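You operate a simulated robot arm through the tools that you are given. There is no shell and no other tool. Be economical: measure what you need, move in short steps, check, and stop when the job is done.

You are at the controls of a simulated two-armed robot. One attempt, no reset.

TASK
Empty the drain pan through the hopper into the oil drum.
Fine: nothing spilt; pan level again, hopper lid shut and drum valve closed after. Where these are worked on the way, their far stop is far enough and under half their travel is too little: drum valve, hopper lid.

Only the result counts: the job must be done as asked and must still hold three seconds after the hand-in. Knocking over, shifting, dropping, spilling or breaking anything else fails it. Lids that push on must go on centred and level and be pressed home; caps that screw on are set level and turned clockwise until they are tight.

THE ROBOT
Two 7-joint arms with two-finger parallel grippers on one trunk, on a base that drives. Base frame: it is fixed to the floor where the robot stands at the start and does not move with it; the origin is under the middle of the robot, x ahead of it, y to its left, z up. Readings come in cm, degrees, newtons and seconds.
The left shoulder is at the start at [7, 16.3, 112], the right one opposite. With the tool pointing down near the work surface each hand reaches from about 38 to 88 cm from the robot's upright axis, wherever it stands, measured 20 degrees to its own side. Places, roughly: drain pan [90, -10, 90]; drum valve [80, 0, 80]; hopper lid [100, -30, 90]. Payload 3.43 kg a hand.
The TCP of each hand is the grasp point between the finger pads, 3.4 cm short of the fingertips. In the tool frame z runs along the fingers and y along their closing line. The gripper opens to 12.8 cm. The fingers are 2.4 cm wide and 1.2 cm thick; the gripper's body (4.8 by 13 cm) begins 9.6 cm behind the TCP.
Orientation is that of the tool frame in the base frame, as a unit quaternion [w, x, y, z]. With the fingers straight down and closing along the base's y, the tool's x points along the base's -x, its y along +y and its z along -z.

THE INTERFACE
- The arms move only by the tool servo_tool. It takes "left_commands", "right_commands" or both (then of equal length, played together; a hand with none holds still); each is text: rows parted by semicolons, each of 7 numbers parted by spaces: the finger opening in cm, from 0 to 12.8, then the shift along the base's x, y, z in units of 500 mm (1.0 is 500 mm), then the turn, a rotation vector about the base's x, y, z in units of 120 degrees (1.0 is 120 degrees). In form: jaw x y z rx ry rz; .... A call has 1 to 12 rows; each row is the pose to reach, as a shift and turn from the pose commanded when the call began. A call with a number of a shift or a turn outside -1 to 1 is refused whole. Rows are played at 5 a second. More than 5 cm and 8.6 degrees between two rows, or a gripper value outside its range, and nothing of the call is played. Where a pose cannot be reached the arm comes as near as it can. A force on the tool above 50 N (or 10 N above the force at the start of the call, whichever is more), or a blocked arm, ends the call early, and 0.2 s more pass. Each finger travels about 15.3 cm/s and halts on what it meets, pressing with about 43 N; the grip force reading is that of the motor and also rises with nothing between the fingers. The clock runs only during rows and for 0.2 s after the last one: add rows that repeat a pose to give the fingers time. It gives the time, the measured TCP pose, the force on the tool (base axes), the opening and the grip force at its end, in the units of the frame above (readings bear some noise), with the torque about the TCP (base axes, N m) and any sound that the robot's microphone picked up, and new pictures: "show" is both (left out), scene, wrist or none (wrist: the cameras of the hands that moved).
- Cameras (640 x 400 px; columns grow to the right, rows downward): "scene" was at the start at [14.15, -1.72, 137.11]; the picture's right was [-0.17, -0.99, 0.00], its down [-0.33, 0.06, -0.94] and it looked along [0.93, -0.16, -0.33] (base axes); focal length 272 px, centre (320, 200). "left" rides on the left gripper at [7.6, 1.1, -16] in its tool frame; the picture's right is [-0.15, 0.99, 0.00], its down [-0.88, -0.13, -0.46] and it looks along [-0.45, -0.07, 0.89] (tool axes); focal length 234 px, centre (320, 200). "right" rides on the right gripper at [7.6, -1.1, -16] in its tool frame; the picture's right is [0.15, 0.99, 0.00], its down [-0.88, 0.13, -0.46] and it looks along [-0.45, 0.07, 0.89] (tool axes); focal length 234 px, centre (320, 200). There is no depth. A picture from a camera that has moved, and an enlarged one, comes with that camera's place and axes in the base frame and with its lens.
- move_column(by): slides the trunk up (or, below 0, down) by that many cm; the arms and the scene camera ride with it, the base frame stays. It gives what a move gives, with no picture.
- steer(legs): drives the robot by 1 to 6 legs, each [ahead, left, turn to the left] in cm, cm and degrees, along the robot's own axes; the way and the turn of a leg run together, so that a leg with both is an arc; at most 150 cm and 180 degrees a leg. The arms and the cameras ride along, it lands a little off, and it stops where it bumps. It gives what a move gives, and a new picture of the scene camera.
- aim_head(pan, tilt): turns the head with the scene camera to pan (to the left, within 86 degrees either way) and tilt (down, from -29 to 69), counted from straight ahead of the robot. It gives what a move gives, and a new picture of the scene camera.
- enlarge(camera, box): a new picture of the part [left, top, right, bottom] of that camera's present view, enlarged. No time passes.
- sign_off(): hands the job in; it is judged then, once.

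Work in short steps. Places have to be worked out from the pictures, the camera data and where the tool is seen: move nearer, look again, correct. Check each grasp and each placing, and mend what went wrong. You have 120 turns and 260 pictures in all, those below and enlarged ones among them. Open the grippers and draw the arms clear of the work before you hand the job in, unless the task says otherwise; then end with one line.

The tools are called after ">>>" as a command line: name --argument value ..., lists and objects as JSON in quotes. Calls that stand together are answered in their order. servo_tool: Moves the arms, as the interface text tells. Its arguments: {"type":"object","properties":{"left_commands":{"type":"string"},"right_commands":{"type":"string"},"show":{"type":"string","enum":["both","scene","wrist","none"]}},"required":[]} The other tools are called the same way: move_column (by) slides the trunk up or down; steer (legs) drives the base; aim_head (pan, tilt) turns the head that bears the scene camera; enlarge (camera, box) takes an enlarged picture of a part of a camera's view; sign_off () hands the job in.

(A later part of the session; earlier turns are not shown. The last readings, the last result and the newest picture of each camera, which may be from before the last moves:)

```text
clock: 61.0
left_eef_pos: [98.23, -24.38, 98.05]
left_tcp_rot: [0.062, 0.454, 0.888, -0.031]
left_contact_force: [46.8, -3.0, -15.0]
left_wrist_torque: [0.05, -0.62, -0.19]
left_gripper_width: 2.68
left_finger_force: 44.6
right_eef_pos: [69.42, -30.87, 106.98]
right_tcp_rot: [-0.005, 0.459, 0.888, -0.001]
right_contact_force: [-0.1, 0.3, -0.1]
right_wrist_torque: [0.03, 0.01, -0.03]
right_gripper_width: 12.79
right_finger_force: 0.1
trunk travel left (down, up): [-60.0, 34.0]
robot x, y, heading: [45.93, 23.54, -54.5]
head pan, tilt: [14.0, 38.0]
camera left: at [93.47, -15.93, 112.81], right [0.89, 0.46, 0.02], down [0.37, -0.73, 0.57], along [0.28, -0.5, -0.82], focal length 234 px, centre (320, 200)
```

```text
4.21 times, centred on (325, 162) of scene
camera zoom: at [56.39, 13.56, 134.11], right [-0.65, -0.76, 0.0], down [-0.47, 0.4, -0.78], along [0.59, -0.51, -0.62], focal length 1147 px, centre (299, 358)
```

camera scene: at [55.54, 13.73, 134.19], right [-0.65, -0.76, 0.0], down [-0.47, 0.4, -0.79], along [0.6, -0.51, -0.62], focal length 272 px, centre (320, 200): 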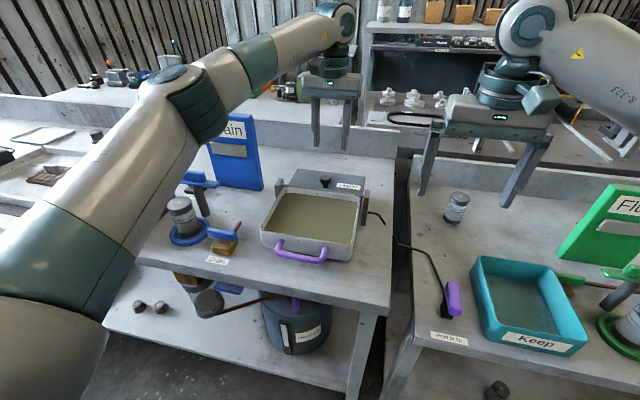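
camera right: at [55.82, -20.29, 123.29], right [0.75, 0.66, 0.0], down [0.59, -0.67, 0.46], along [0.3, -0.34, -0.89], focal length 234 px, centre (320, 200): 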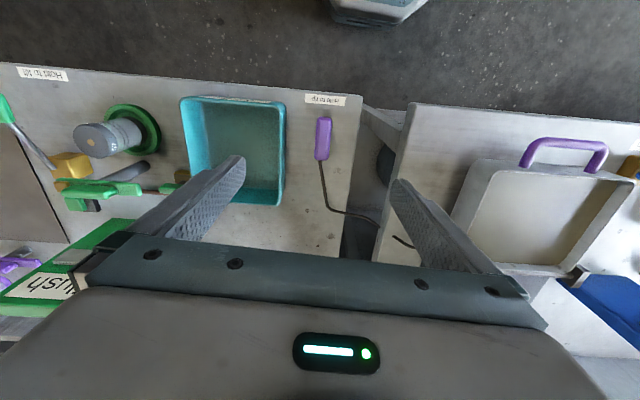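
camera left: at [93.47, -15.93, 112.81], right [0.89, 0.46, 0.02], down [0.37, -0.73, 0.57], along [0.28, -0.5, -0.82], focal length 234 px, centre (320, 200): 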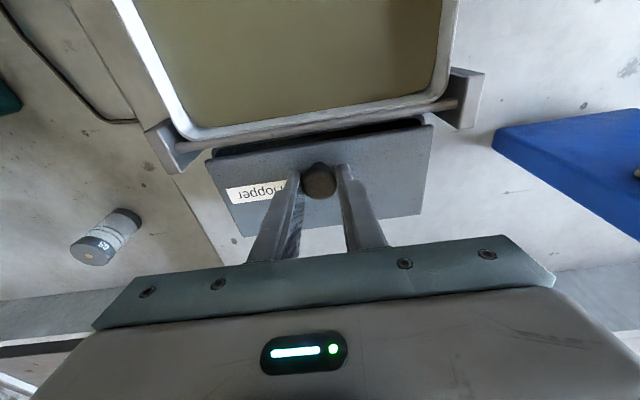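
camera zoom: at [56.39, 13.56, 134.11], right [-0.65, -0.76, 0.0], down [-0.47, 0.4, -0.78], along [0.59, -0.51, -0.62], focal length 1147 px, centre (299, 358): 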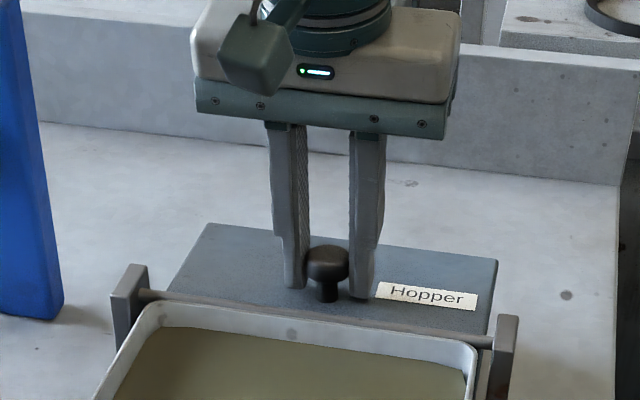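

Lid is essentially closed. Release, rise, and drive 6 cm closer.

>>> servo_tool --left_commands "6 0 0 0 0 0 0; 6 0 0 0 0 0 0; 6 0 0 0.06 0 0 0; 6 -0.02 0.03 0.13 0 0 0; 6 -0.04 0.06 0.18 0 0 0" --show "none"

>>> steer --legs '[[6, 0, 0]]'

```text
clock: 62.2
left_eef_pos: [95.08, -21.16, 107.69]
left_tcp_rot: [0.06, 0.457, 0.887, -0.032]
left_contact_force: [0.9, -0.2, -0.4]
left_wrist_torque: [0.0, 0.0, 0.01]
left_gripper_width: 5.99
left_finger_force: 0.1
right_eef_pos: [68.65, -30.63, 107.27]
right_tcp_rot: [-0.001, 0.46, 0.888, 0.001]
right_contact_force: [0.3, 0.2, 0.5]
right_wrist_torque: [-0.03, -0.03, 0.02]
right_gripper_width: 12.8
right_finger_force: 0.1
trunk travel left (down, up): [-60.0, 34.0]
robot x, y, heading: [46.34, 23.83, -54.6]
head pan, tilt: [14.0, 38.0]
```

```text
clock: 63.2
left_eef_pos: [98.6, -26.09, 107.6]
left_tcp_rot: [0.062, 0.458, 0.886, -0.03]
left_contact_force: [-0.2, -0.4, -0.3]
left_wrist_torque: [0.02, -0.01, -0.01]
left_gripper_width: 6.03
left_finger_force: 0.1
right_eef_pos: [72.08, -35.6, 107.28]
right_tcp_rot: [-0.002, 0.459, 0.889, 0.001]
right_contact_force: [0.5, 0.0, 0.0]
right_wrist_torque: [-0.01, 0.01, 0.04]
right_gripper_width: 12.8
right_finger_force: 0.0
trunk travel left (down, up): [-60.0, 34.0]
robot x, y, heading: [49.2, 18.59, -54.3]
head pan, tilt: [14.0, 38.0]
camera scene: at [58.92, 8.96, 134.2], right [-0.65, -0.76, 0.0], down [-0.47, 0.4, -0.79], along [0.6, -0.51, -0.62], focal length 272 px, centre (320, 200)
```

scene: 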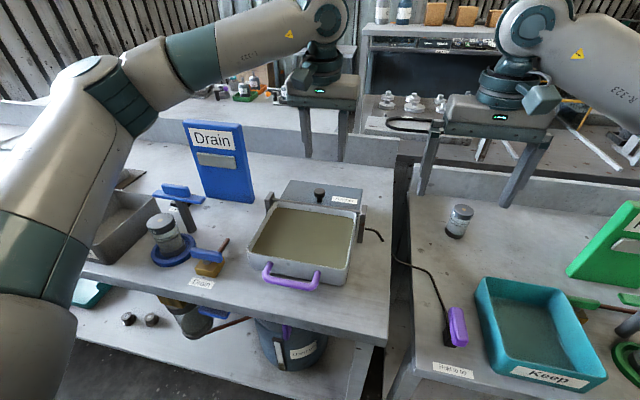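

Pitch the hand forward to 48° and approach the knob in one go, then check.

>>> servo_tool --left_commands "6 -0.017 0.03 0 -0.054 -0.039 0; 6 -0.034 0.06 -0.02 -0.109 -0.077 0; 6 -0.051 0.09 -0.045 -0.163 -0.116 0; 6 -0.068 0.12 -0.07 -0.218 -0.154 0; 6 -0.084 0.143 -0.097 -0.272 -0.193 0; 6 -0.084 0.143 -0.097 -0.272 -0.193 0; 6 -0.05 0.095 -0.15 -0.272 -0.193 0; 6 -0.016 0.046 -0.203 -0.272 -0.193 0; 6 -0.016 0.046 -0.203 -0.272 -0.193 0" --show "wrist"

>>> enlarge --camera "scene" --box '[250, 125, 380, 220]'

```text
clock: 65.2
left_eef_pos: [97.99, -24.08, 97.67]
left_tcp_rot: [0.361, 0.419, 0.812, -0.187]
left_contact_force: [-0.2, 0.5, 1.0]
left_wrist_torque: [-0.04, 0.01, 0.01]
left_gripper_width: 6.01
left_finger_force: 0.2
right_eef_pos: [72.06, -35.52, 107.21]
right_tcp_rot: [-0.001, 0.459, 0.888, 0.0]
right_contact_force: [0.1, 0.3, -0.8]
right_wrist_torque: [0.0, -0.02, -0.01]
right_gripper_width: 12.79
right_finger_force: 0.2
trunk travel left (down, up): [-60.0, 34.0]
robot x, y, heading: [49.67, 18.54, -54.3]
head pan, tilt: [14.0, 38.0]
camera left: at [89.07, -9.51, 102.79], right [0.86, 0.49, 0.11], down [0.04, -0.28, 0.96], along [0.5, -0.82, -0.26], focal length 234 px, centre (320, 200)
```

left: 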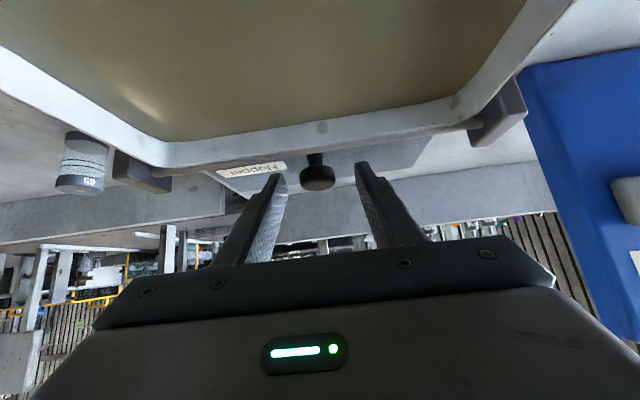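

```text
4.21 times, centred on (315, 172) of scene
camera zoom: at [58.87, 9.02, 134.2], right [-0.65, -0.76, 0.0], down [-0.47, 0.4, -0.79], along [0.6, -0.51, -0.62], focal length 1147 px, centre (341, 316)
```

zoom: 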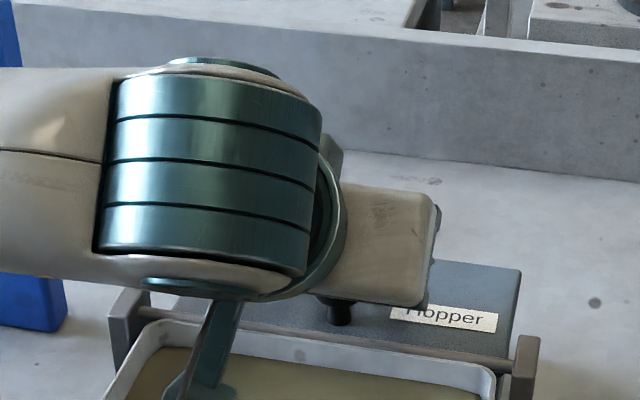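

The knob sits ~1 cm off the pad centre; shift 1.1 cm back toward the robot, then grip and follow the arc.

>>> servo_tool --left_commands "6 -0.013 0.018 -0.001 0 0 0; 6 -0.013 0.018 -0.001 0 0 0; 0 -0.013 0.018 -0.001 0 0 0; 0 -0.013 0.018 -0.001 0 0 0; 0 -0.013 0.018 -0.001 0 0 0" --show "wrist"

```text
clock: 66.4
left_eef_pos: [97.17, -22.96, 97.66]
left_tcp_rot: [0.36, 0.42, 0.812, -0.186]
left_contact_force: [-1.8, -1.8, 0.0]
left_wrist_torque: [-0.06, 0.04, -0.09]
left_gripper_width: 2.71
left_finger_force: 45.4
right_eef_pos: [71.94, -35.53, 107.15]
right_tcp_rot: [-0.001, 0.461, 0.888, 0.001]
right_contact_force: [0.2, -0.3, 0.4]
right_wrist_torque: [0.02, 0.0, 0.02]
right_gripper_width: 12.79
right_finger_force: 0.1
trunk travel left (down, up): [-60.0, 34.0]
robot x, y, heading: [49.5, 18.5, -54.8]
head pan, tilt: [14.0, 38.0]
camera left: at [88.32, -8.58, 102.78], right [0.86, 0.49, 0.11], down [0.04, -0.28, 0.96], along [0.5, -0.82, -0.26], focal length 234 px, centre (320, 200)
```

left: 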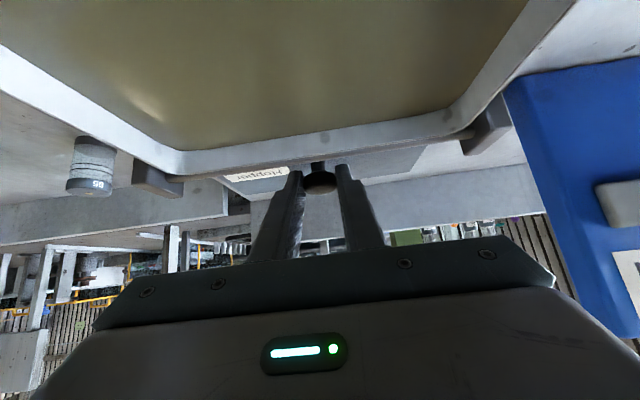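

Good central grip. Follow the arc to 64° with the hand turning along.

>>> servo_tool --left_commands "0 0.0071 -0.0099 0.0238 0.0543 0.0386 0; 0 0.0161 -0.0227 0.0456 0.1087 0.0772 0; 0 0.0267 -0.0377 0.065 0.163 0.1158 0; 0 0.0388 -0.0546 0.0818 0.2173 0.1544 0; 0 0.0521 -0.0734 0.0954 0.2717 0.193 0; 0 0.0665 -0.0936 0.1056 0.326 0.2316 0; 0 0.0814 -0.1146 0.1124 0.3803 0.2702 0; 0 0.0968 -0.1363 0.1156 0.4346 0.3088 0; 0 0.0968 -0.1363 0.1156 0.4346 0.3088 0" --show "wrist"

>>> enlarge --camera "scene" --box '[250, 105, 380, 220]'

```text
clock: 68.4
left_eef_pos: [101.82, -29.49, 103.5]
left_tcp_rot: [-0.125, 0.454, 0.88, 0.064]
left_contact_force: [5.1, -0.6, 14.6]
left_wrist_torque: [-0.53, -0.3, 0.1]
left_gripper_width: 2.69
left_finger_force: 45.1
right_eef_pos: [71.9, -35.55, 107.23]
right_tcp_rot: [0.0, 0.46, 0.888, -0.001]
right_contact_force: [-1.2, -1.0, 0.2]
right_wrist_torque: [0.01, -0.02, -0.03]
right_gripper_width: 12.82
right_finger_force: 0.1
trunk travel left (down, up): [-60.0, 34.0]
robot x, y, heading: [49.68, 18.66, -54.6]
head pan, tilt: [14.0, 38.0]
camera left: at [101.27, -26.61, 120.82], right [0.89, 0.46, -0.04], down [0.46, -0.87, 0.19], along [0.05, -0.19, -0.98], focal length 234 px, centre (320, 200)
```

left: 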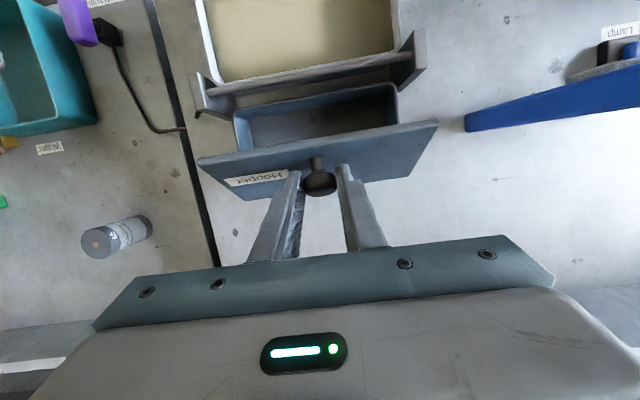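

```text
3.48 times, centred on (315, 162) of scene
camera zoom: at [58.89, 9.1, 134.2], right [-0.65, -0.76, 0.0], down [-0.47, 0.4, -0.79], along [0.6, -0.51, -0.62], focal length 948 px, centre (337, 330)
```

zoom: 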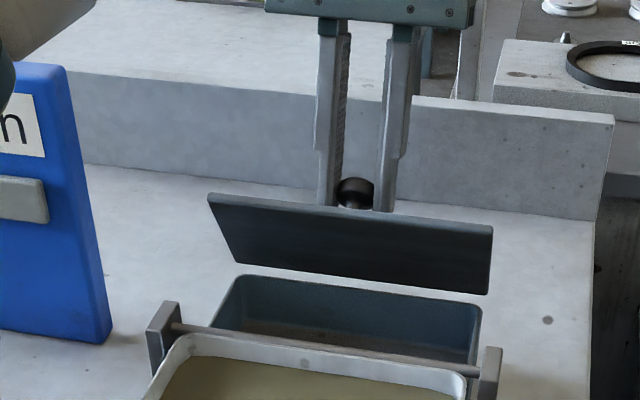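

Lid at ~60° and solid. Continue to the far stop.

>>> servo_tool --left_commands "0 0.008 -0.011 0.003 0.01 0.007 0; 0 0.0154 -0.0217 0.004 0.02 0.0145 0; 0 0.023 -0.032 0.003 0.03 0.022 0; 0 0.0307 -0.0432 0.001 0.04 0.029 0; 0 0.038 -0.0535 -0.003 0.05 0.036 0; 0 0.0455 -0.064 -0.007 0.06 0.0435 0; 0 0.0525 -0.074 -0.0125 0.07 0.051 0; 0 0.0595 -0.0838 -0.0186 0.08 0.058 0; 0 0.0725 -0.102 -0.033 0.08 0.058 0; 0 0.0725 -0.102 -0.033 0.08 0.058 0" --show "wrist"

>>> enlarge --camera "scene" --box '[250, 105, 380, 220]'

```text
clock: 70.6
left_eef_pos: [102.59, -30.51, 102.35]
left_tcp_rot: [-0.213, 0.449, 0.861, 0.109]
left_contact_force: [-23.8, -25.2, 32.4]
left_wrist_torque: [-0.97, 0.55, 0.47]
left_gripper_width: 2.73
left_finger_force: 45.1
left hand out of reach, approached as far as the arm can: row 5, 6, 7, 8, 9, 10
right_eef_pos: [71.22, -35.84, 107.34]
right_tcp_rot: [0.001, 0.461, 0.888, 0.003]
right_contact_force: [0.5, -0.1, 0.1]
right_wrist_torque: [0.0, 0.02, 0.03]
right_gripper_width: 12.81
right_finger_force: 0.1
trunk travel left (down, up): [-60.0, 34.0]
robot x, y, heading: [49.52, 18.57, -54.7]
head pan, tilt: [14.0, 38.0]
camera left: at [104.05, -30.42, 120.07], right [0.88, 0.46, -0.07], down [0.46, -0.89, -0.01], along [-0.07, -0.03, -1.0], focal length 234 px, centre (320, 200)
```

left: 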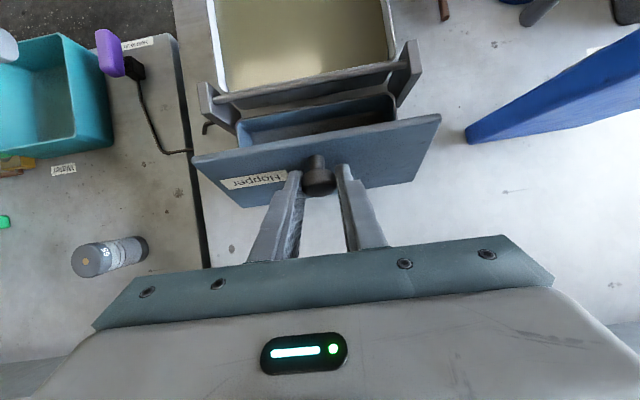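

```text
3.48 times, centred on (315, 162) of scene
camera zoom: at [58.15, 8.78, 134.25], right [-0.65, -0.76, 0.0], down [-0.46, 0.4, -0.79], along [0.6, -0.51, -0.61], focal length 948 px, centre (337, 330)
```

zoom: 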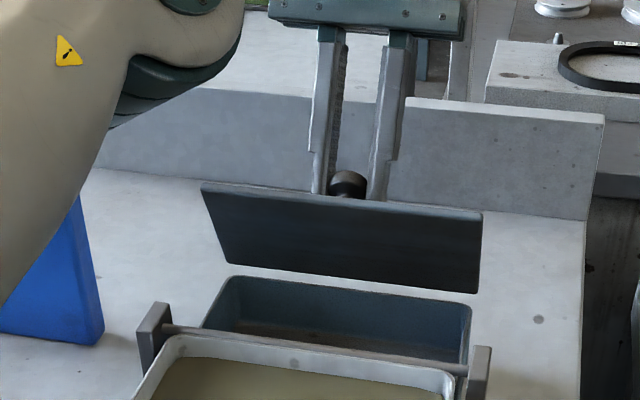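

Lid ~75°; the wrist limit stops further back-tilt. I'll let the hand tilt back to more vertical while continuing to carry the knob rearward.

>>> servo_tool --left_commands "0 0.006 -0.008 0.008 -0.027 -0.019 0; 0 0.013 -0.018 0.012 -0.054 -0.039 0; 0 0.024 -0.034 0.012 -0.08 -0.057 0; 0 0.035 -0.049 0.01 -0.1 -0.071 0; 0 0.049 -0.069 0 -0.12 -0.085 0; 0 0.061 -0.086 -0.012 -0.12 -0.085 0; 0 0.061 -0.086 -0.012 -0.12 -0.085 0" --show "wrist"

>>> enlarge --camera "scene" --box '[250, 105, 380, 220]'

```text
clock: 72.2
left_eef_pos: [106.93, -34.46, 101.11]
left_tcp_rot: [-0.08, 0.457, 0.885, 0.041]
left_contact_force: [-0.1, 1.0, -0.6]
left_wrist_torque: [-0.03, 0.0, 0.0]
left_gripper_width: 0.0
left_finger_force: 33.0
right_eef_pos: [71.99, -35.46, 107.28]
right_tcp_rot: [-0.001, 0.459, 0.889, 0.0]
right_contact_force: [-0.2, -0.3, 0.5]
right_wrist_torque: [-0.02, 0.0, -0.02]
right_gripper_width: 12.8
right_finger_force: 0.0
trunk travel left (down, up): [-60.0, 34.0]
robot x, y, heading: [49.68, 18.56, -54.5]
head pan, tilt: [14.0, 38.0]
camera left: at [105.27, -29.97, 118.22], right [0.89, 0.46, -0.03], down [0.44, -0.85, 0.29], along [0.11, -0.27, -0.96], focal length 234 px, centre (320, 200)
```

left: 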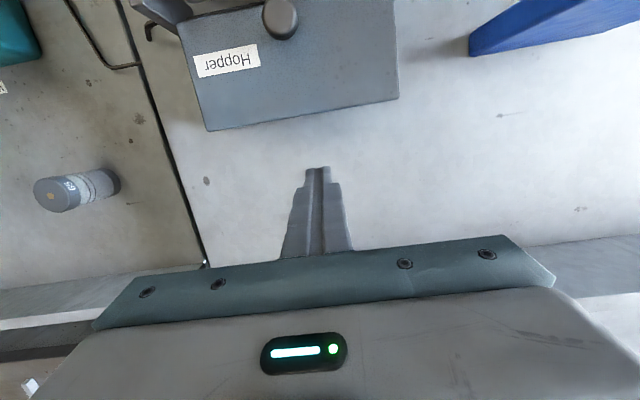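

```text
3.48 times, centred on (315, 162) of scene
camera zoom: at [58.99, 9.07, 134.2], right [-0.65, -0.76, 0.0], down [-0.47, 0.4, -0.79], along [0.6, -0.51, -0.62], focal length 948 px, centre (337, 330)
```

zoom: 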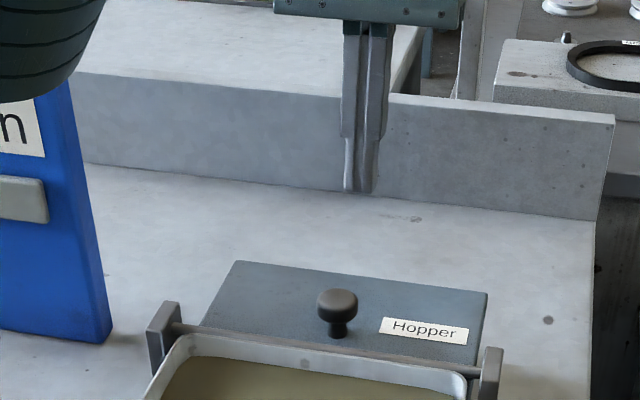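

It slipped because I tracked the wrong point: the knob centre lies ~1.3 cm beyond the TCP, hinge at N 83.8, z 93.9 (fits the readings exactly). I'll redo the grip and track the knob precisely past 62°.

>>> servo_tool --left_commands "6 -0.03 0.04 0.06 -0.0484 -0.0344 0; 6 -0.06 0.08 0.1 -0.0968 -0.0688 0; 6 -0.1 0.12 0.12 -0.145 -0.103 0; 6 -0.13 0.16 0.12 -0.194 -0.1375 0; 6 -0.165 0.205 0.11 -0.242 -0.172 0; 6 -0.2 0.25 0.09 -0.29 -0.206 0; 6 -0.235 0.29 0.06 -0.339 -0.241 0; 6 -0.264 0.327 0.038 -0.387 -0.275 0; 6 -0.264 0.327 0.038 -0.387 -0.275 0; 6 -0.23 0.278 -0.016 -0.387 -0.275 0; 6 -0.195 0.23 -0.069 -0.387 -0.275 0; 6 -0.195 0.23 -0.069 -0.387 -0.275 0" --show "wrist"

```text
clock: 74.8
left_eef_pos: [97.15, -23.2, 97.38]
left_tcp_rot: [0.352, 0.422, 0.815, -0.183]
left_contact_force: [0.6, 0.5, 0.3]
left_wrist_torque: [-0.02, -0.01, 0.02]
left_gripper_width: 6.01
left_finger_force: 0.1
right_eef_pos: [71.85, -35.69, 107.16]
right_tcp_rot: [-0.001, 0.46, 0.888, 0.001]
right_contact_force: [-0.1, 0.6, 0.5]
right_wrist_torque: [0.0, -0.02, 0.03]
right_gripper_width: 12.8
right_finger_force: 0.0
trunk travel left (down, up): [-60.0, 34.0]
robot x, y, heading: [49.23, 18.42, -54.7]
head pan, tilt: [14.0, 38.0]
camera left: at [88.41, -8.81, 102.8], right [0.87, 0.49, 0.11], down [0.05, -0.3, 0.95], along [0.5, -0.82, -0.28], focal length 234 px, centre (320, 200)
```

left: 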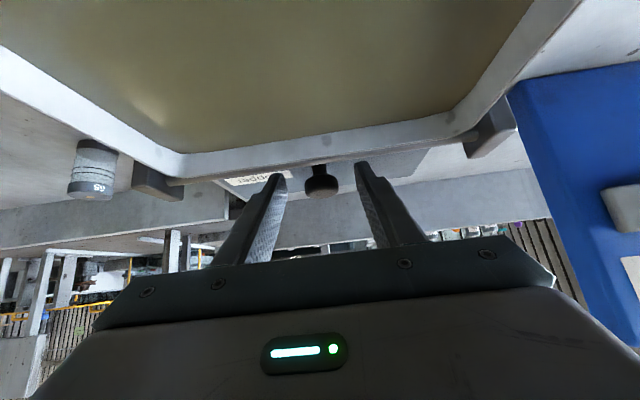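

Well placed. Close and follow the arc to 64° as before.

>>> servo_tool --left_commands "0 0 0 0.003 0 0 0; 0 0 0 0.003 0 0 0; 0 0 0 0.003 0 0 0; 0 0.0071 -0.0099 0.027 0.0543 0.0386 0; 0 0.0161 -0.0227 0.0486 0.1087 0.0772 0; 0 0.0267 -0.0377 0.068 0.163 0.1158 0; 0 0.0388 -0.0546 0.085 0.2173 0.1544 0; 0 0.0521 -0.0734 0.099 0.2717 0.193 0; 0 0.0665 -0.0936 0.109 0.326 0.2316 0; 0 0.0814 -0.1146 0.117 0.3803 0.2702 0; 0 0.0968 -0.1363 0.12 0.4346 0.3088 0; 0 0.0968 -0.1363 0.12 0.4346 0.3088 0" --show "none"

```text
clock: 77.4
left_eef_pos: [102.24, -29.91, 103.34]
left_tcp_rot: [-0.136, 0.453, 0.878, 0.068]
left_contact_force: [12.0, 2.7, -25.8]
left_wrist_torque: [-0.33, -0.2, 0.01]
left_gripper_width: 2.71
left_finger_force: 44.6
right_eef_pos: [72.32, -35.65, 107.01]
right_tcp_rot: [-0.003, 0.459, 0.888, 0.0]
right_contact_force: [-0.3, -0.2, -0.8]
right_wrist_torque: [0.0, 0.01, 0.02]
right_gripper_width: 12.83
right_finger_force: 0.0
trunk travel left (down, up): [-60.0, 34.0]
robot x, y, heading: [49.69, 18.53, -54.4]
head pan, tilt: [14.0, 38.0]
```

Lid ~64°; slight downward pull so I trim z. Now track the knob on toward 110°, hand slightly untilting.

>>> servo_tool --left_commands "0 0.0063 -0.0088 -0.006 -0.006 -0.004 0; 0 0.013 -0.018 -0.007 -0.012 -0.008 0; 0 0.0197 -0.0277 -0.008 -0.018 -0.013 0; 0 0.0265 -0.037 -0.011 -0.024 -0.017 0; 0 0.033 -0.0465 -0.014 -0.03 -0.021 0; 0 0.039 -0.055 -0.017 -0.037 -0.0265 0; 0 0.0455 -0.064 -0.021 -0.037 -0.0265 0" --show "wrist"

>>> enlarge --camera "scene" --box '[250, 105, 380, 220]'

```text
clock: 79.0
left_eef_pos: [104.31, -32.66, 102.95]
left_tcp_rot: [-0.09, 0.456, 0.884, 0.046]
left_contact_force: [13.3, 16.2, 26.5]
left_wrist_torque: [1.34, 0.43, -0.22]
left_gripper_width: 2.73
left_finger_force: 45.2
right_eef_pos: [71.83, -35.22, 107.48]
right_tcp_rot: [0.001, 0.46, 0.888, -0.002]
right_contact_force: [1.1, 1.3, -0.2]
right_wrist_torque: [0.01, 0.0, 0.0]
right_gripper_width: 12.79
right_finger_force: 0.1
trunk travel left (down, up): [-60.0, 34.0]
robot x, y, heading: [49.36, 18.56, -54.8]
head pan, tilt: [14.0, 38.0]
camera left: at [102.78, -28.59, 120.1], right [0.89, 0.46, -0.03], down [0.45, -0.85, 0.27], along [0.1, -0.25, -0.96], focal length 234 px, centre (320, 200)
```

left: 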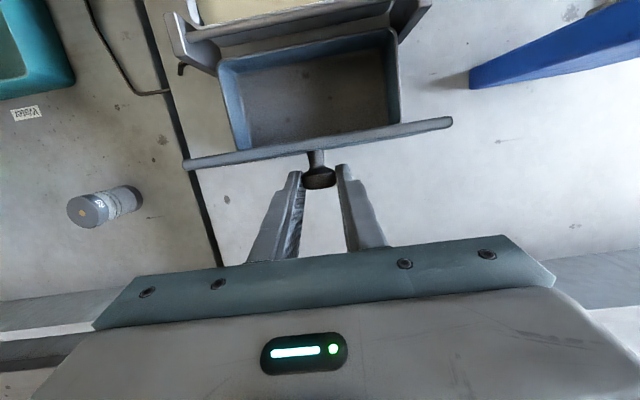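

```text
3.48 times, centred on (315, 162) of scene
camera zoom: at [58.88, 9.42, 134.26], right [-0.65, -0.76, 0.0], down [-0.47, 0.4, -0.79], along [0.6, -0.51, -0.61], focal length 948 px, centre (337, 330)
```

zoom: 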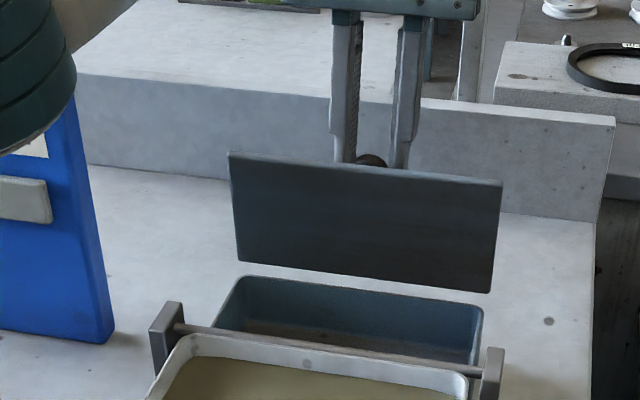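

Lid is about vertical, still gripped. Carry on past vertical to the stop.

>>> servo_tool --left_commands "0 0.009 -0.013 0 0 0 0; 0 0.018 -0.025 -0.008 0 0 0; 0 0.024 -0.034 -0.015 0 0 0; 0 0.029 -0.041 -0.022 0 0 0; 0 0.034 -0.048 -0.03 0 0 0; 0 0.039 -0.055 -0.04 0 0 0; 0 0.039 -0.055 -0.04 0 0 0" --show "wrist"

>>> enlarge --camera "scene" --box '[250, 105, 380, 220]'

```text
clock: 80.6
left_eef_pos: [105.54, -35.97, 100.34]
left_tcp_rot: [-0.094, 0.461, 0.881, 0.044]
left_contact_force: [-1.9, -0.5, -1.0]
left_wrist_torque: [-0.01, -0.17, -0.03]
left_gripper_width: 0.01
left_finger_force: 32.9
right_eef_pos: [71.97, -35.17, 107.31]
right_tcp_rot: [0.0, 0.46, 0.888, -0.002]
right_contact_force: [0.8, 0.8, 0.2]
right_wrist_torque: [-0.12, 0.01, 0.06]
right_gripper_width: 12.8
right_finger_force: 0.0
trunk travel left (down, up): [-60.0, 34.0]
robot x, y, heading: [49.31, 18.75, -54.9]
head pan, tilt: [14.0, 38.0]
camera left: at [104.32, -31.81, 117.46], right [0.89, 0.45, -0.04], down [0.44, -0.86, 0.27], along [0.09, -0.26, -0.96], focal length 234 px, centre (320, 200)
```

left: 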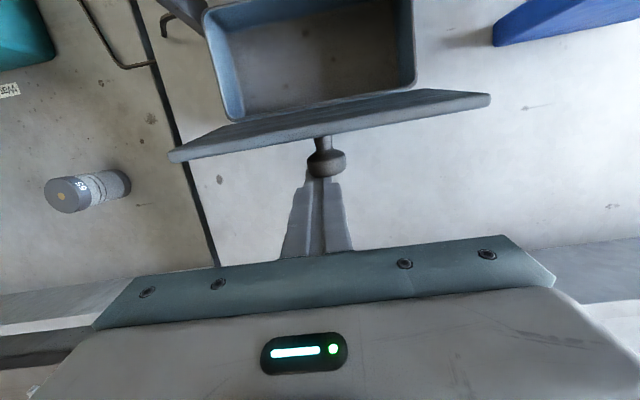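

```text
3.48 times, centred on (315, 162) of scene
camera zoom: at [58.98, 9.39, 134.2], right [-0.65, -0.76, 0.0], down [-0.47, 0.4, -0.79], along [0.6, -0.52, -0.61], focal length 948 px, centre (337, 330)
```

zoom: 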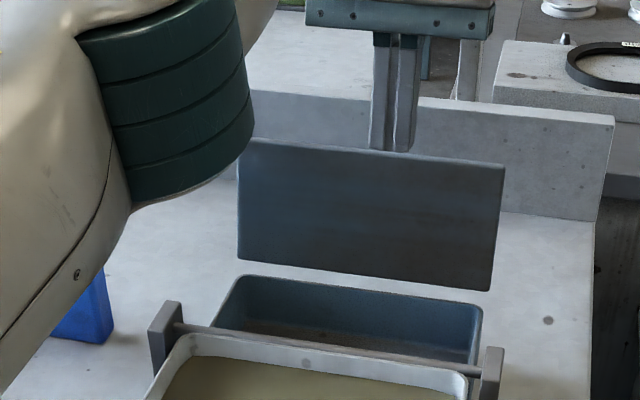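

The fingers slipped off at the stop, but the lid is past vertical. Lift the hand straight up and see whether it stays.

>>> servo_tool --left_commands "0 0 0 0.06 0 0 0; 0 0 0 0.14 0 0 0; 0 0 0 0.22 0 0 0; 0 -0.02 0.03 0.3 0 0 0; 0 -0.04 0.06 0.36 0 0 0" --show "wrist"

>>> enlarge --camera "scene" --box '[240, 105, 380, 240]'

```text
clock: 81.8
left_eef_pos: [103.37, -31.97, 117.0]
left_tcp_rot: [-0.093, 0.457, 0.883, 0.047]
left_contact_force: [-0.9, 0.1, -0.5]
left_wrist_torque: [-0.01, 0.02, -0.02]
left_gripper_width: 0.0
left_finger_force: 32.8
left hand out of reach, approached as far as the arm can: row 1, 2, 3, 4, 5
right_eef_pos: [72.11, -35.34, 107.27]
right_tcp_rot: [-0.001, 0.46, 0.888, -0.001]
right_contact_force: [0.1, -0.1, 0.1]
right_wrist_torque: [0.0, 0.02, 0.02]
right_gripper_width: 12.78
right_finger_force: 0.0
trunk travel left (down, up): [-60.0, 34.0]
robot x, y, heading: [49.4, 18.89, -54.3]
head pan, tilt: [14.0, 38.0]
camera left: at [101.96, -27.83, 134.23], right [0.89, 0.46, -0.03], down [0.45, -0.85, 0.27], along [0.09, -0.25, -0.96], focal length 234 px, centre (320, 200)
```

left: 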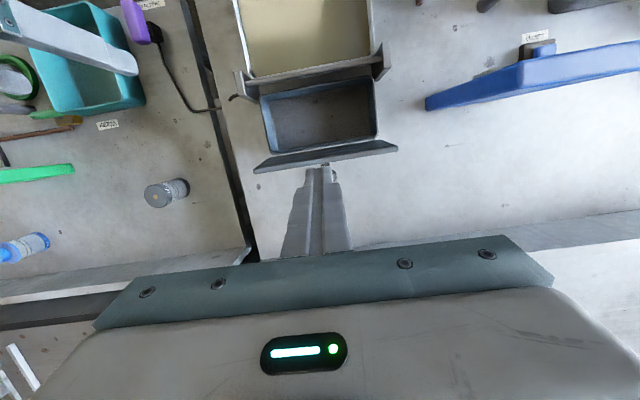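

```text
2.96 times, centred on (310, 172) of scene
camera zoom: at [58.94, 9.16, 134.2], right [-0.65, -0.76, 0.0], down [-0.47, 0.4, -0.79], along [0.6, -0.51, -0.62], focal length 807 px, centre (350, 282)
```

zoom: 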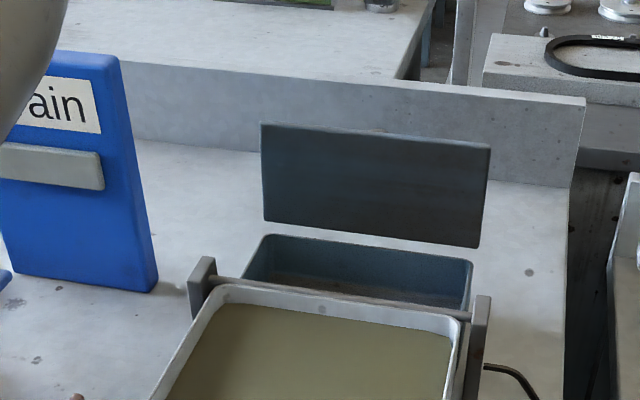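

The lid stays open by itself. Now back up 11 cm for the pan and switch work.

>>> steer --legs '[[-11, 0, 0]]'

>>> enlarge --camera "scene" --box '[240, 135, 400, 255]'

```text
clock: 83.0
left_eef_pos: [96.77, -23.34, 116.92]
left_tcp_rot: [-0.092, 0.458, 0.883, 0.047]
left_contact_force: [0.9, 0.1, -0.2]
left_wrist_torque: [-0.05, -0.02, -0.03]
left_gripper_width: 0.0
left_finger_force: 32.5
right_eef_pos: [65.47, -26.72, 107.21]
right_tcp_rot: [-0.001, 0.461, 0.887, 0.0]
right_contact_force: [-0.1, 0.2, -0.4]
right_wrist_torque: [0.01, 0.0, 0.01]
right_gripper_width: 12.8
right_finger_force: 0.1
trunk travel left (down, up): [-60.0, 34.0]
robot x, y, heading: [43.34, 27.83, -55.4]
head pan, tilt: [14.0, 38.0]
camera scene: at [52.53, 17.87, 134.18], right [-0.65, -0.76, 0.0], down [-0.47, 0.4, -0.79], along [0.6, -0.52, -0.62], focal length 272 px, centre (320, 200)
```

scene: 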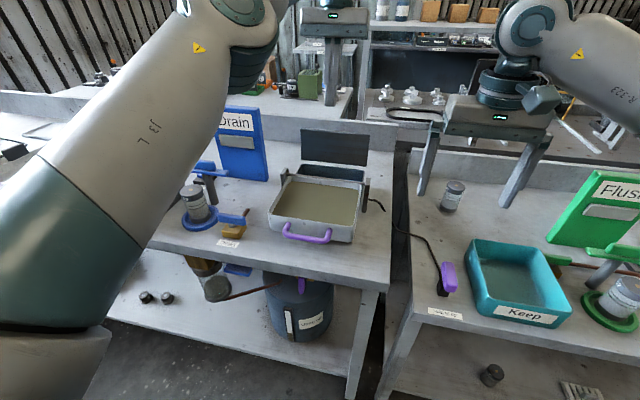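

```text
3.33 times, centred on (320, 195) of scene
camera zoom: at [52.53, 17.87, 134.18], right [-0.65, -0.76, 0.0], down [-0.47, 0.4, -0.79], along [0.6, -0.52, -0.62], focal length 908 px, centre (320, 217)
```

zoom: 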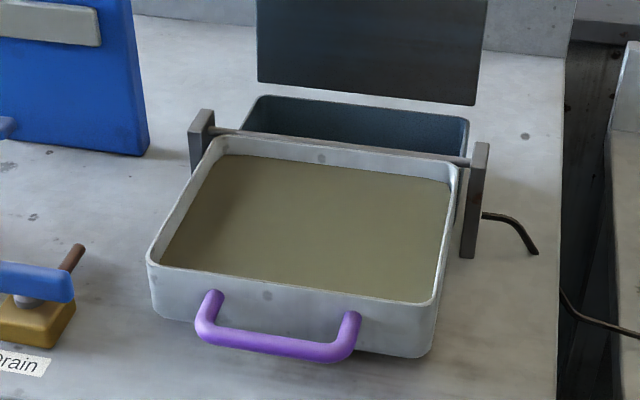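

Handle bar centre ≈[83.4,-5.3,94]. Turn the left hand 90° (closing across the bar) and move above the handle.

>>> servo_tool --left_commands "4 -0.024 0.033 0 -0.0098 0.0016 -0.0677; 4 -0.049 0.065 0 -0.0196 0.0033 -0.1355; 4 -0.073 0.098 0 -0.0294 0.0049 -0.203; 4 -0.097 0.131 0 -0.0392 0.0065 -0.271; 4 -0.121 0.164 -0.01 -0.049 0.0082 -0.3386; 4 -0.146 0.196 -0.03 -0.0587 0.0098 -0.4064; 4 -0.17 0.229 -0.05 -0.0685 0.0115 -0.474; 4 -0.194 0.262 -0.07 -0.0783 0.013 -0.542; 4 -0.218 0.295 -0.09 -0.088 0.0147 -0.6095; 4 -0.243 0.327 -0.12 -0.0979 0.0164 -0.677; 4 -0.267 0.36 -0.14 -0.1077 0.018 -0.745; 4 -0.267 0.36 -0.14 -0.1077 0.018 -0.745"

>>> enlarge --camera "left" --box '[200, 80, 440, 260]'

```text
clock: 85.6
left_eef_pos: [78.37, -2.55, 109.28]
left_tcp_rot: [0.0, 0.952, 0.305, 0.0]
left_contact_force: [0.2, 0.3, 0.3]
left_wrist_torque: [0.01, -0.02, 0.01]
left_gripper_width: 3.97
left_finger_force: 0.0
left hand out of reach, approached as far as the arm can: row 9, 10, 11, 12
right_eef_pos: [65.43, -26.72, 107.17]
right_tcp_rot: [-0.001, 0.462, 0.887, 0.001]
right_contact_force: [0.2, 0.7, 0.0]
right_wrist_torque: [0.0, -0.01, 0.02]
right_gripper_width: 12.8
right_finger_force: 0.0
trunk travel left (down, up): [-60.0, 34.0]
robot x, y, heading: [43.27, 27.68, -55.0]
head pan, tilt: [14.0, 38.0]
camera scene: at [52.55, 17.9, 134.19], right [-0.65, -0.76, 0.0], down [-0.47, 0.4, -0.79], along [0.6, -0.52, -0.62], focal length 272 px, centre (320, 200)
camera left: at [85.24, 0.83, 125.21], right [0.45, -0.89, 0.0], down [-0.79, -0.4, 0.46], along [-0.41, -0.21, -0.89], focal length 234 px, centre (320, 200)
```

scene: 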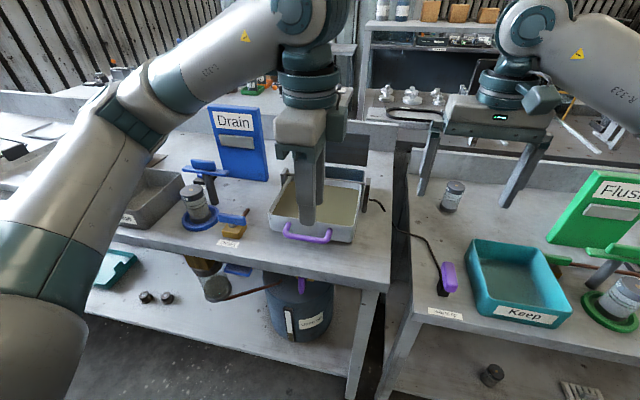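
left: 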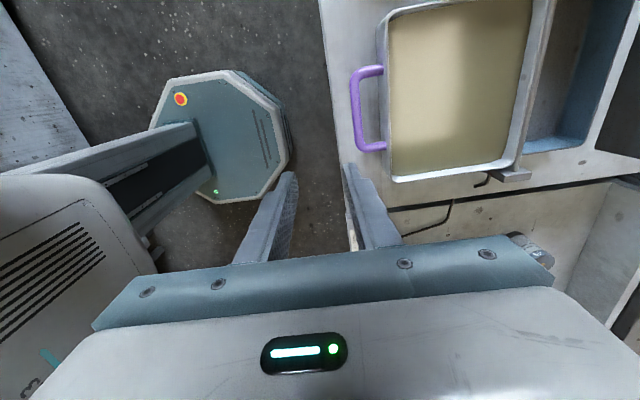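

```text
2.22 times, centred on (320, 170) of left
camera zoom: at [85.24, 0.83, 125.21], right [0.45, -0.89, 0.0], down [-0.79, -0.4, 0.46], along [-0.41, -0.21, -0.89], focal length 520 px, centre (320, 267)
```

zoom: 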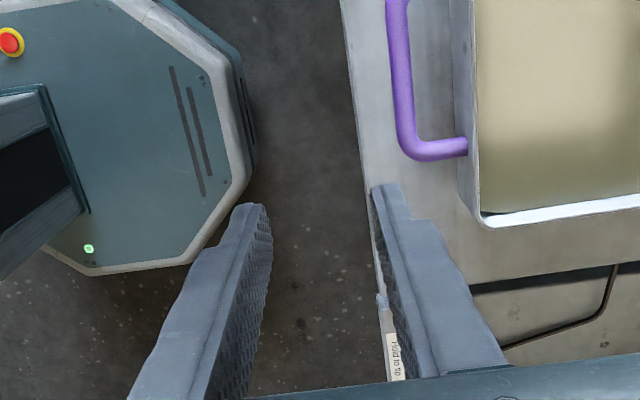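

The orientation is exact but position lagged; the bar is at ≈[84,-4.8,94]. Move over it and down to z 101.

>>> servo_tool --left_commands "4 0.05 -0.02 0 0 0 0; 4 0.11 -0.048 0 0 0 0; 4 0.11 -0.048 -0.08 0 0 0; 4 0.11 -0.048 -0.16 0 0 0; 4 0.11 -0.048 -0.16 0 0 0" --show "wrist"

>>> enlarge --camera "scene" --box '[240, 155, 400, 255]'

```text
clock: 86.8
left_eef_pos: [79.08, -2.22, 101.42]
left_tcp_rot: [0.0, 0.952, 0.305, 0.001]
left_contact_force: [0.3, 0.4, -0.5]
left_wrist_torque: [-0.01, -0.01, -0.01]
left_gripper_width: 3.99
left_finger_force: 0.0
left hand out of reach, approached as far as the arm can: row 1, 2, 3, 4, 5
right_eef_pos: [65.35, -26.61, 107.2]
right_tcp_rot: [-0.001, 0.462, 0.887, 0.0]
right_contact_force: [0.4, -1.3, 0.1]
right_wrist_torque: [0.02, 0.01, -0.02]
right_gripper_width: 12.78
right_finger_force: 0.0
trunk travel left (down, up): [-60.0, 34.0]
robot x, y, heading: [43.24, 27.64, -54.9]
head pan, tilt: [14.0, 38.0]
camera left: at [85.82, 1.22, 117.34], right [0.46, -0.89, 0.0], down [-0.79, -0.41, 0.45], along [-0.4, -0.21, -0.89], focal length 234 px, centre (320, 200)
```

left: 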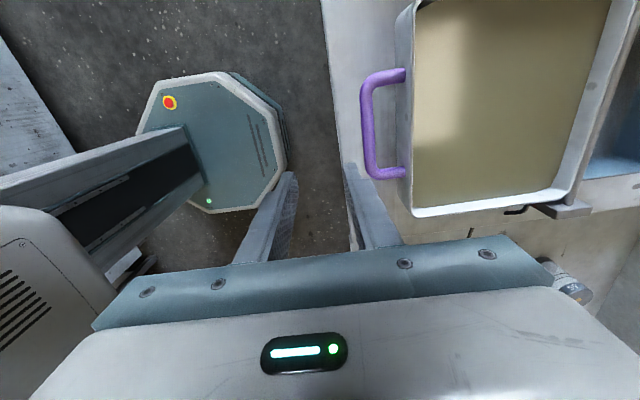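

```text
4.00 times, centred on (320, 205) of scene
camera zoom: at [52.49, 17.92, 134.2], right [-0.65, -0.76, 0.0], down [-0.47, 0.4, -0.79], along [0.6, -0.52, -0.62], focal length 1090 px, centre (320, 180)
```

zoom: 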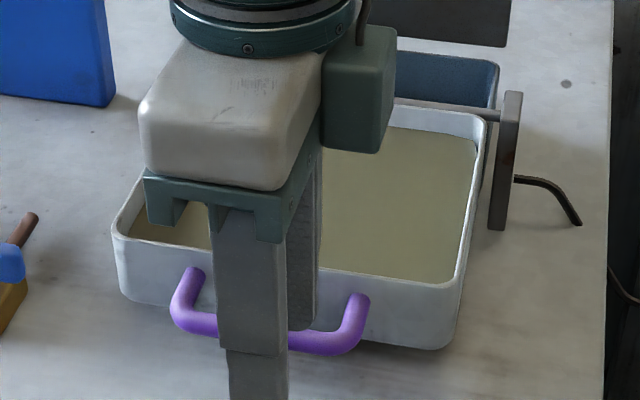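

This roll direction runs into a wrist limit. I'll rise and turn the hand 180° to the mirrored grip.

>>> servo_tool --left_commands "4 0 0 0.05 0 0 0.068; 4 0 0 0.1 0 0 0.136; 4 0 0 0.15 0 0 0.205; 4 0 0 0.2 0 0 0.273; 4 0 0 0.2 0 0 0.341; 4 0 0 0.2 0 0 0.409; 4 0 0 0.2 0 0 0.477; 4 0 0 0.2 0 0 0.545; 4 0 0 0.2 0 0 0.614; 4 0 0 0.2 0 0 0.682; 4 0 0 0.2 0 0 0.75; 4 0 0 0.2 0 0 0.75" --show "none"

>>> servo_tool --left_commands "4 0.02 -0.01 0 0 0 0.068; 4 0.04 -0.02 0 0 0 0.136; 4 0.06 -0.03 0 0 0 0.205; 4 0.08 -0.04 0 0 0 0.273; 4 0.1 -0.054 0 0 0 0.341; 4 0.1 -0.054 0 0 0 0.409; 4 0.1 -0.054 0 0 0 0.477; 4 0.1 -0.054 0 0 0 0.545; 4 0.1 -0.054 0 0 0 0.614; 4 0.1 -0.054 0 0 0 0.682; 4 0.1 -0.054 0 0 0 0.75; 4 0.1 -0.054 0 0 0 0.75"

```text
clock: 89.4
left_eef_pos: [79.1, -2.09, 111.3]
left_tcp_rot: [0.0, 0.459, 0.888, 0.002]
left_contact_force: [-0.4, -0.6, 0.5]
left_wrist_torque: [-0.01, 0.01, 0.0]
left_gripper_width: 4.0
left_finger_force: 0.0
right_eef_pos: [65.41, -26.45, 107.17]
right_tcp_rot: [-0.001, 0.462, 0.887, 0.001]
right_contact_force: [-0.1, -1.1, 0.9]
right_wrist_torque: [0.01, 0.01, -0.03]
right_gripper_width: 12.78
right_finger_force: 0.0
trunk travel left (down, up): [-60.0, 34.0]
robot x, y, heading: [42.87, 27.66, -54.9]
head pan, tilt: [14.0, 38.0]
```

```text
clock: 92.0
left_eef_pos: [83.98, -4.78, 111.23]
left_tcp_rot: [-0.001, -0.304, 0.953, 0.0]
left_contact_force: [0.1, 0.0, -1.0]
left_wrist_torque: [0.01, -0.01, -0.02]
left_gripper_width: 3.99
left_finger_force: 0.0
right_eef_pos: [65.36, -26.7, 107.25]
right_tcp_rot: [0.0, 0.462, 0.887, 0.0]
right_contact_force: [0.0, 0.2, -0.2]
right_wrist_torque: [-0.02, 0.02, 0.0]
right_gripper_width: 12.82
right_finger_force: 0.1
trunk travel left (down, up): [-60.0, 34.0]
robot x, y, heading: [42.93, 28.07, -54.7]
head pan, tilt: [14.0, 38.0]
camera scene: at [52.52, 17.9, 134.19], right [-0.65, -0.76, 0.0], down [-0.47, 0.4, -0.79], along [0.6, -0.52, -0.62], focal length 272 px, centre (320, 200)
camera left: at [77.22, -8.27, 127.23], right [-0.45, 0.89, 0.0], down [0.79, 0.4, 0.45], along [0.41, 0.21, -0.89], focal length 234 px, centre (320, 200)
```

scene: 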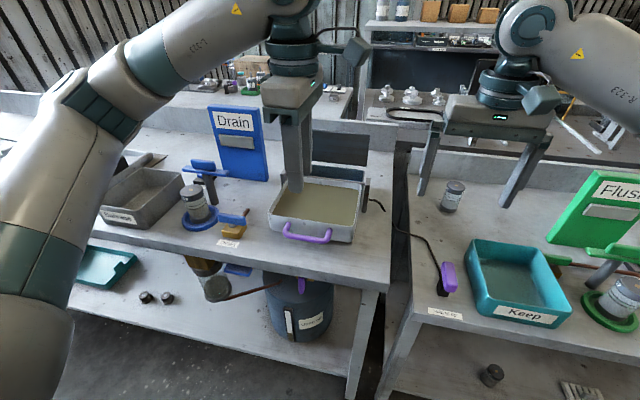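
left: 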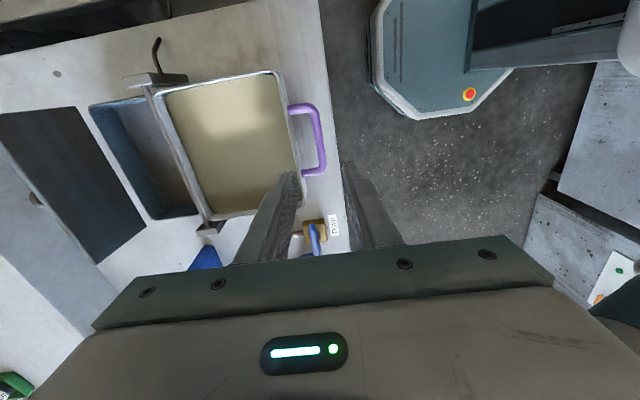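

Reached well. Bar ≈[84.0,-5.1,93.4]. Lower the left hand over the bar with jaws 2.8, and at the same time bring the closed right fingers above the switch paddle.

>>> servo_tool --left_commands "2.8 0 -0.003 -0.08 0 0 0; 2.8 0 -0.004 -0.16 0 0 0; 2.8 0 -0.004 -0.22 0 0 0; 2.8 0 -0.004 -0.26 0 0 0; 2.8 0 -0.004 -0.26 0 0 0" --right_commands "0 -0.02 0.003 -0.07 0 0 0; 0 -0.04 0.006 -0.14 0 0 0; 0 -0.06 0.009 -0.21 0 0 0; 0 -0.076 0.012 -0.28 0 0 0; 0 -0.076 0.012 -0.28 0 0 0"

>>> enlarge --camera "scene" --box '[270, 165, 390, 255]'

```text
clock: 93.2
left_eef_pos: [83.97, -4.87, 98.28]
left_tcp_rot: [0.0, -0.304, 0.953, 0.0]
left_contact_force: [0.6, 0.5, 0.6]
left_wrist_torque: [0.0, -0.01, 0.01]
left_gripper_width: 2.8
left_finger_force: 0.2
right_eef_pos: [61.98, -26.07, 93.27]
right_tcp_rot: [-0.001, 0.462, 0.887, 0.0]
right_contact_force: [0.7, 0.1, -0.3]
right_wrist_torque: [0.01, -0.01, -0.01]
right_gripper_width: 0.0
right_finger_force: 32.9
trunk travel left (down, up): [-60.0, 34.0]
robot x, y, heading: [42.99, 27.9, -55.0]
head pan, tilt: [14.0, 38.0]
camera scene: at [52.52, 17.96, 134.2], right [-0.65, -0.76, 0.0], down [-0.47, 0.4, -0.79], along [0.6, -0.52, -0.62], focal length 272 px, centre (320, 200)
camera right: at [56.71, -20.47, 109.37], right [0.73, 0.69, 0.0], down [0.61, -0.65, 0.45], along [0.31, -0.33, -0.89], focal length 234 px, centre (320, 200)
camera left: at [77.09, -8.33, 114.29], right [-0.45, 0.89, 0.0], down [0.79, 0.4, 0.45], along [0.41, 0.2, -0.89], focal length 234 px, centre (320, 200)
```

scene: 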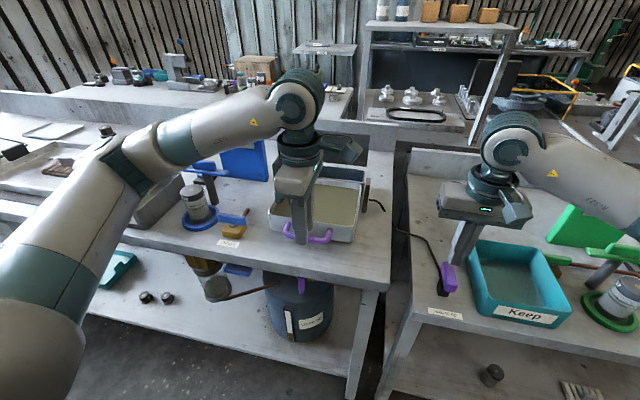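
right: 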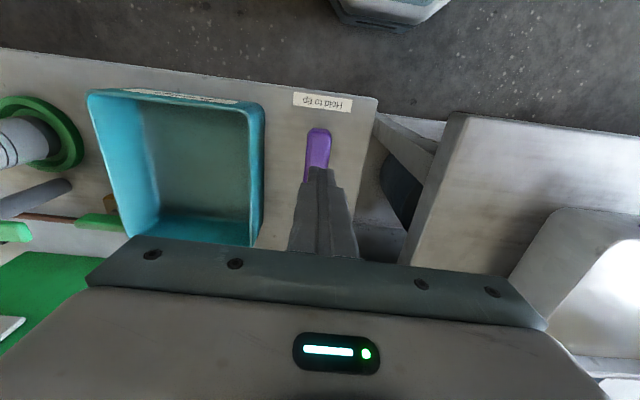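
left: 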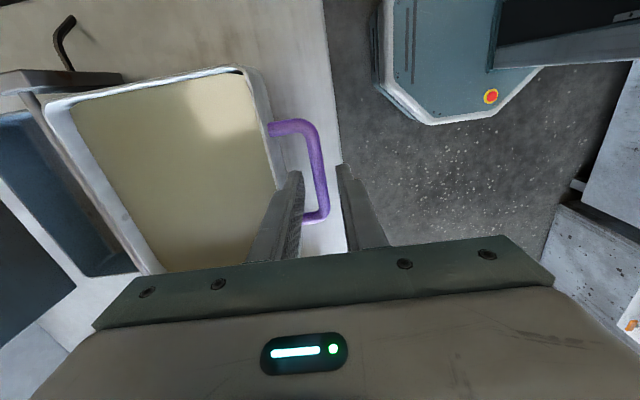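

```text
4.44 times, centred on (330, 210) of scene
camera zoom: at [52.52, 17.96, 134.2], right [-0.65, -0.76, 0.0], down [-0.47, 0.4, -0.79], along [0.6, -0.52, -0.62], focal length 1211 px, centre (276, 156)
```

zoom: 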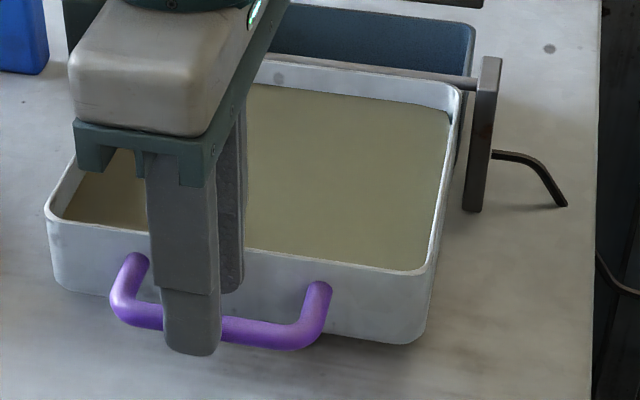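

Both are lined up. Lower the left 3.3 cm onto the bar and close.

>>> servo_tool --left_commands "2.8 0 0 -0.035 0 0 0; 2.8 0 0 -0.066 0 0 0; 2.8 0 0 -0.066 0 0 0; 0 0 0 -0.066 0 0 0; 0 0 0 -0.066 0 0 0" --show "wrist"

>>> enlarge --camera "scene" --box '[270, 165, 390, 255]'

```text
clock: 94.4
left_eef_pos: [84.03, -4.83, 95.04]
left_tcp_rot: [-0.001, -0.304, 0.953, -0.001]
left_contact_force: [-5.4, 3.0, -3.8]
left_wrist_torque: [0.11, -0.06, 1.12]
left_gripper_width: 1.19
left_finger_force: 45.1
right_eef_pos: [61.87, -26.04, 93.33]
right_tcp_rot: [-0.001, 0.461, 0.887, 0.001]
right_contact_force: [0.2, -0.8, -0.3]
right_wrist_torque: [0.0, 0.02, 0.0]
right_gripper_width: 0.0
right_finger_force: 33.6
trunk travel left (down, up): [-60.0, 34.0]
robot x, y, heading: [43.47, 27.85, -54.8]
head pan, tilt: [14.0, 38.0]
camera left: at [77.19, -8.41, 110.92], right [-0.45, 0.89, 0.0], down [0.79, 0.4, 0.45], along [0.41, 0.21, -0.89], focal length 234 px, centre (320, 200)
```

left: 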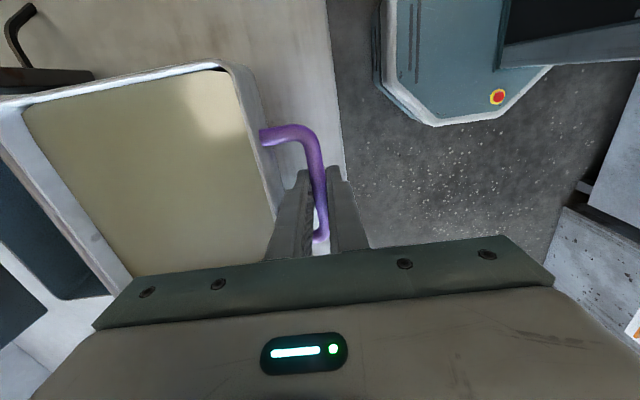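

```text
4.44 times, centred on (330, 210) of scene
camera zoom: at [52.47, 17.95, 134.19], right [-0.65, -0.76, 0.0], down [-0.47, 0.4, -0.79], along [0.6, -0.52, -0.62], focal length 1211 px, centre (276, 156)
```

zoom: 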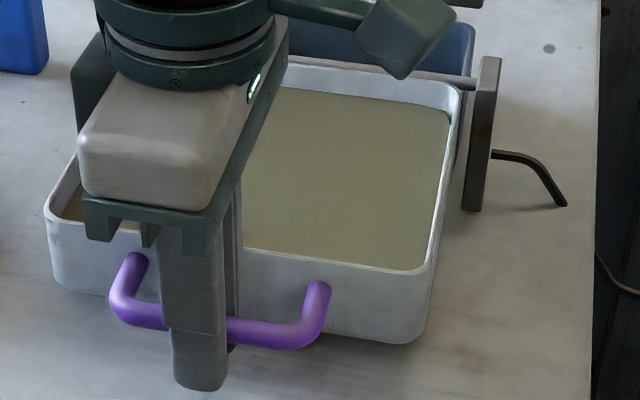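

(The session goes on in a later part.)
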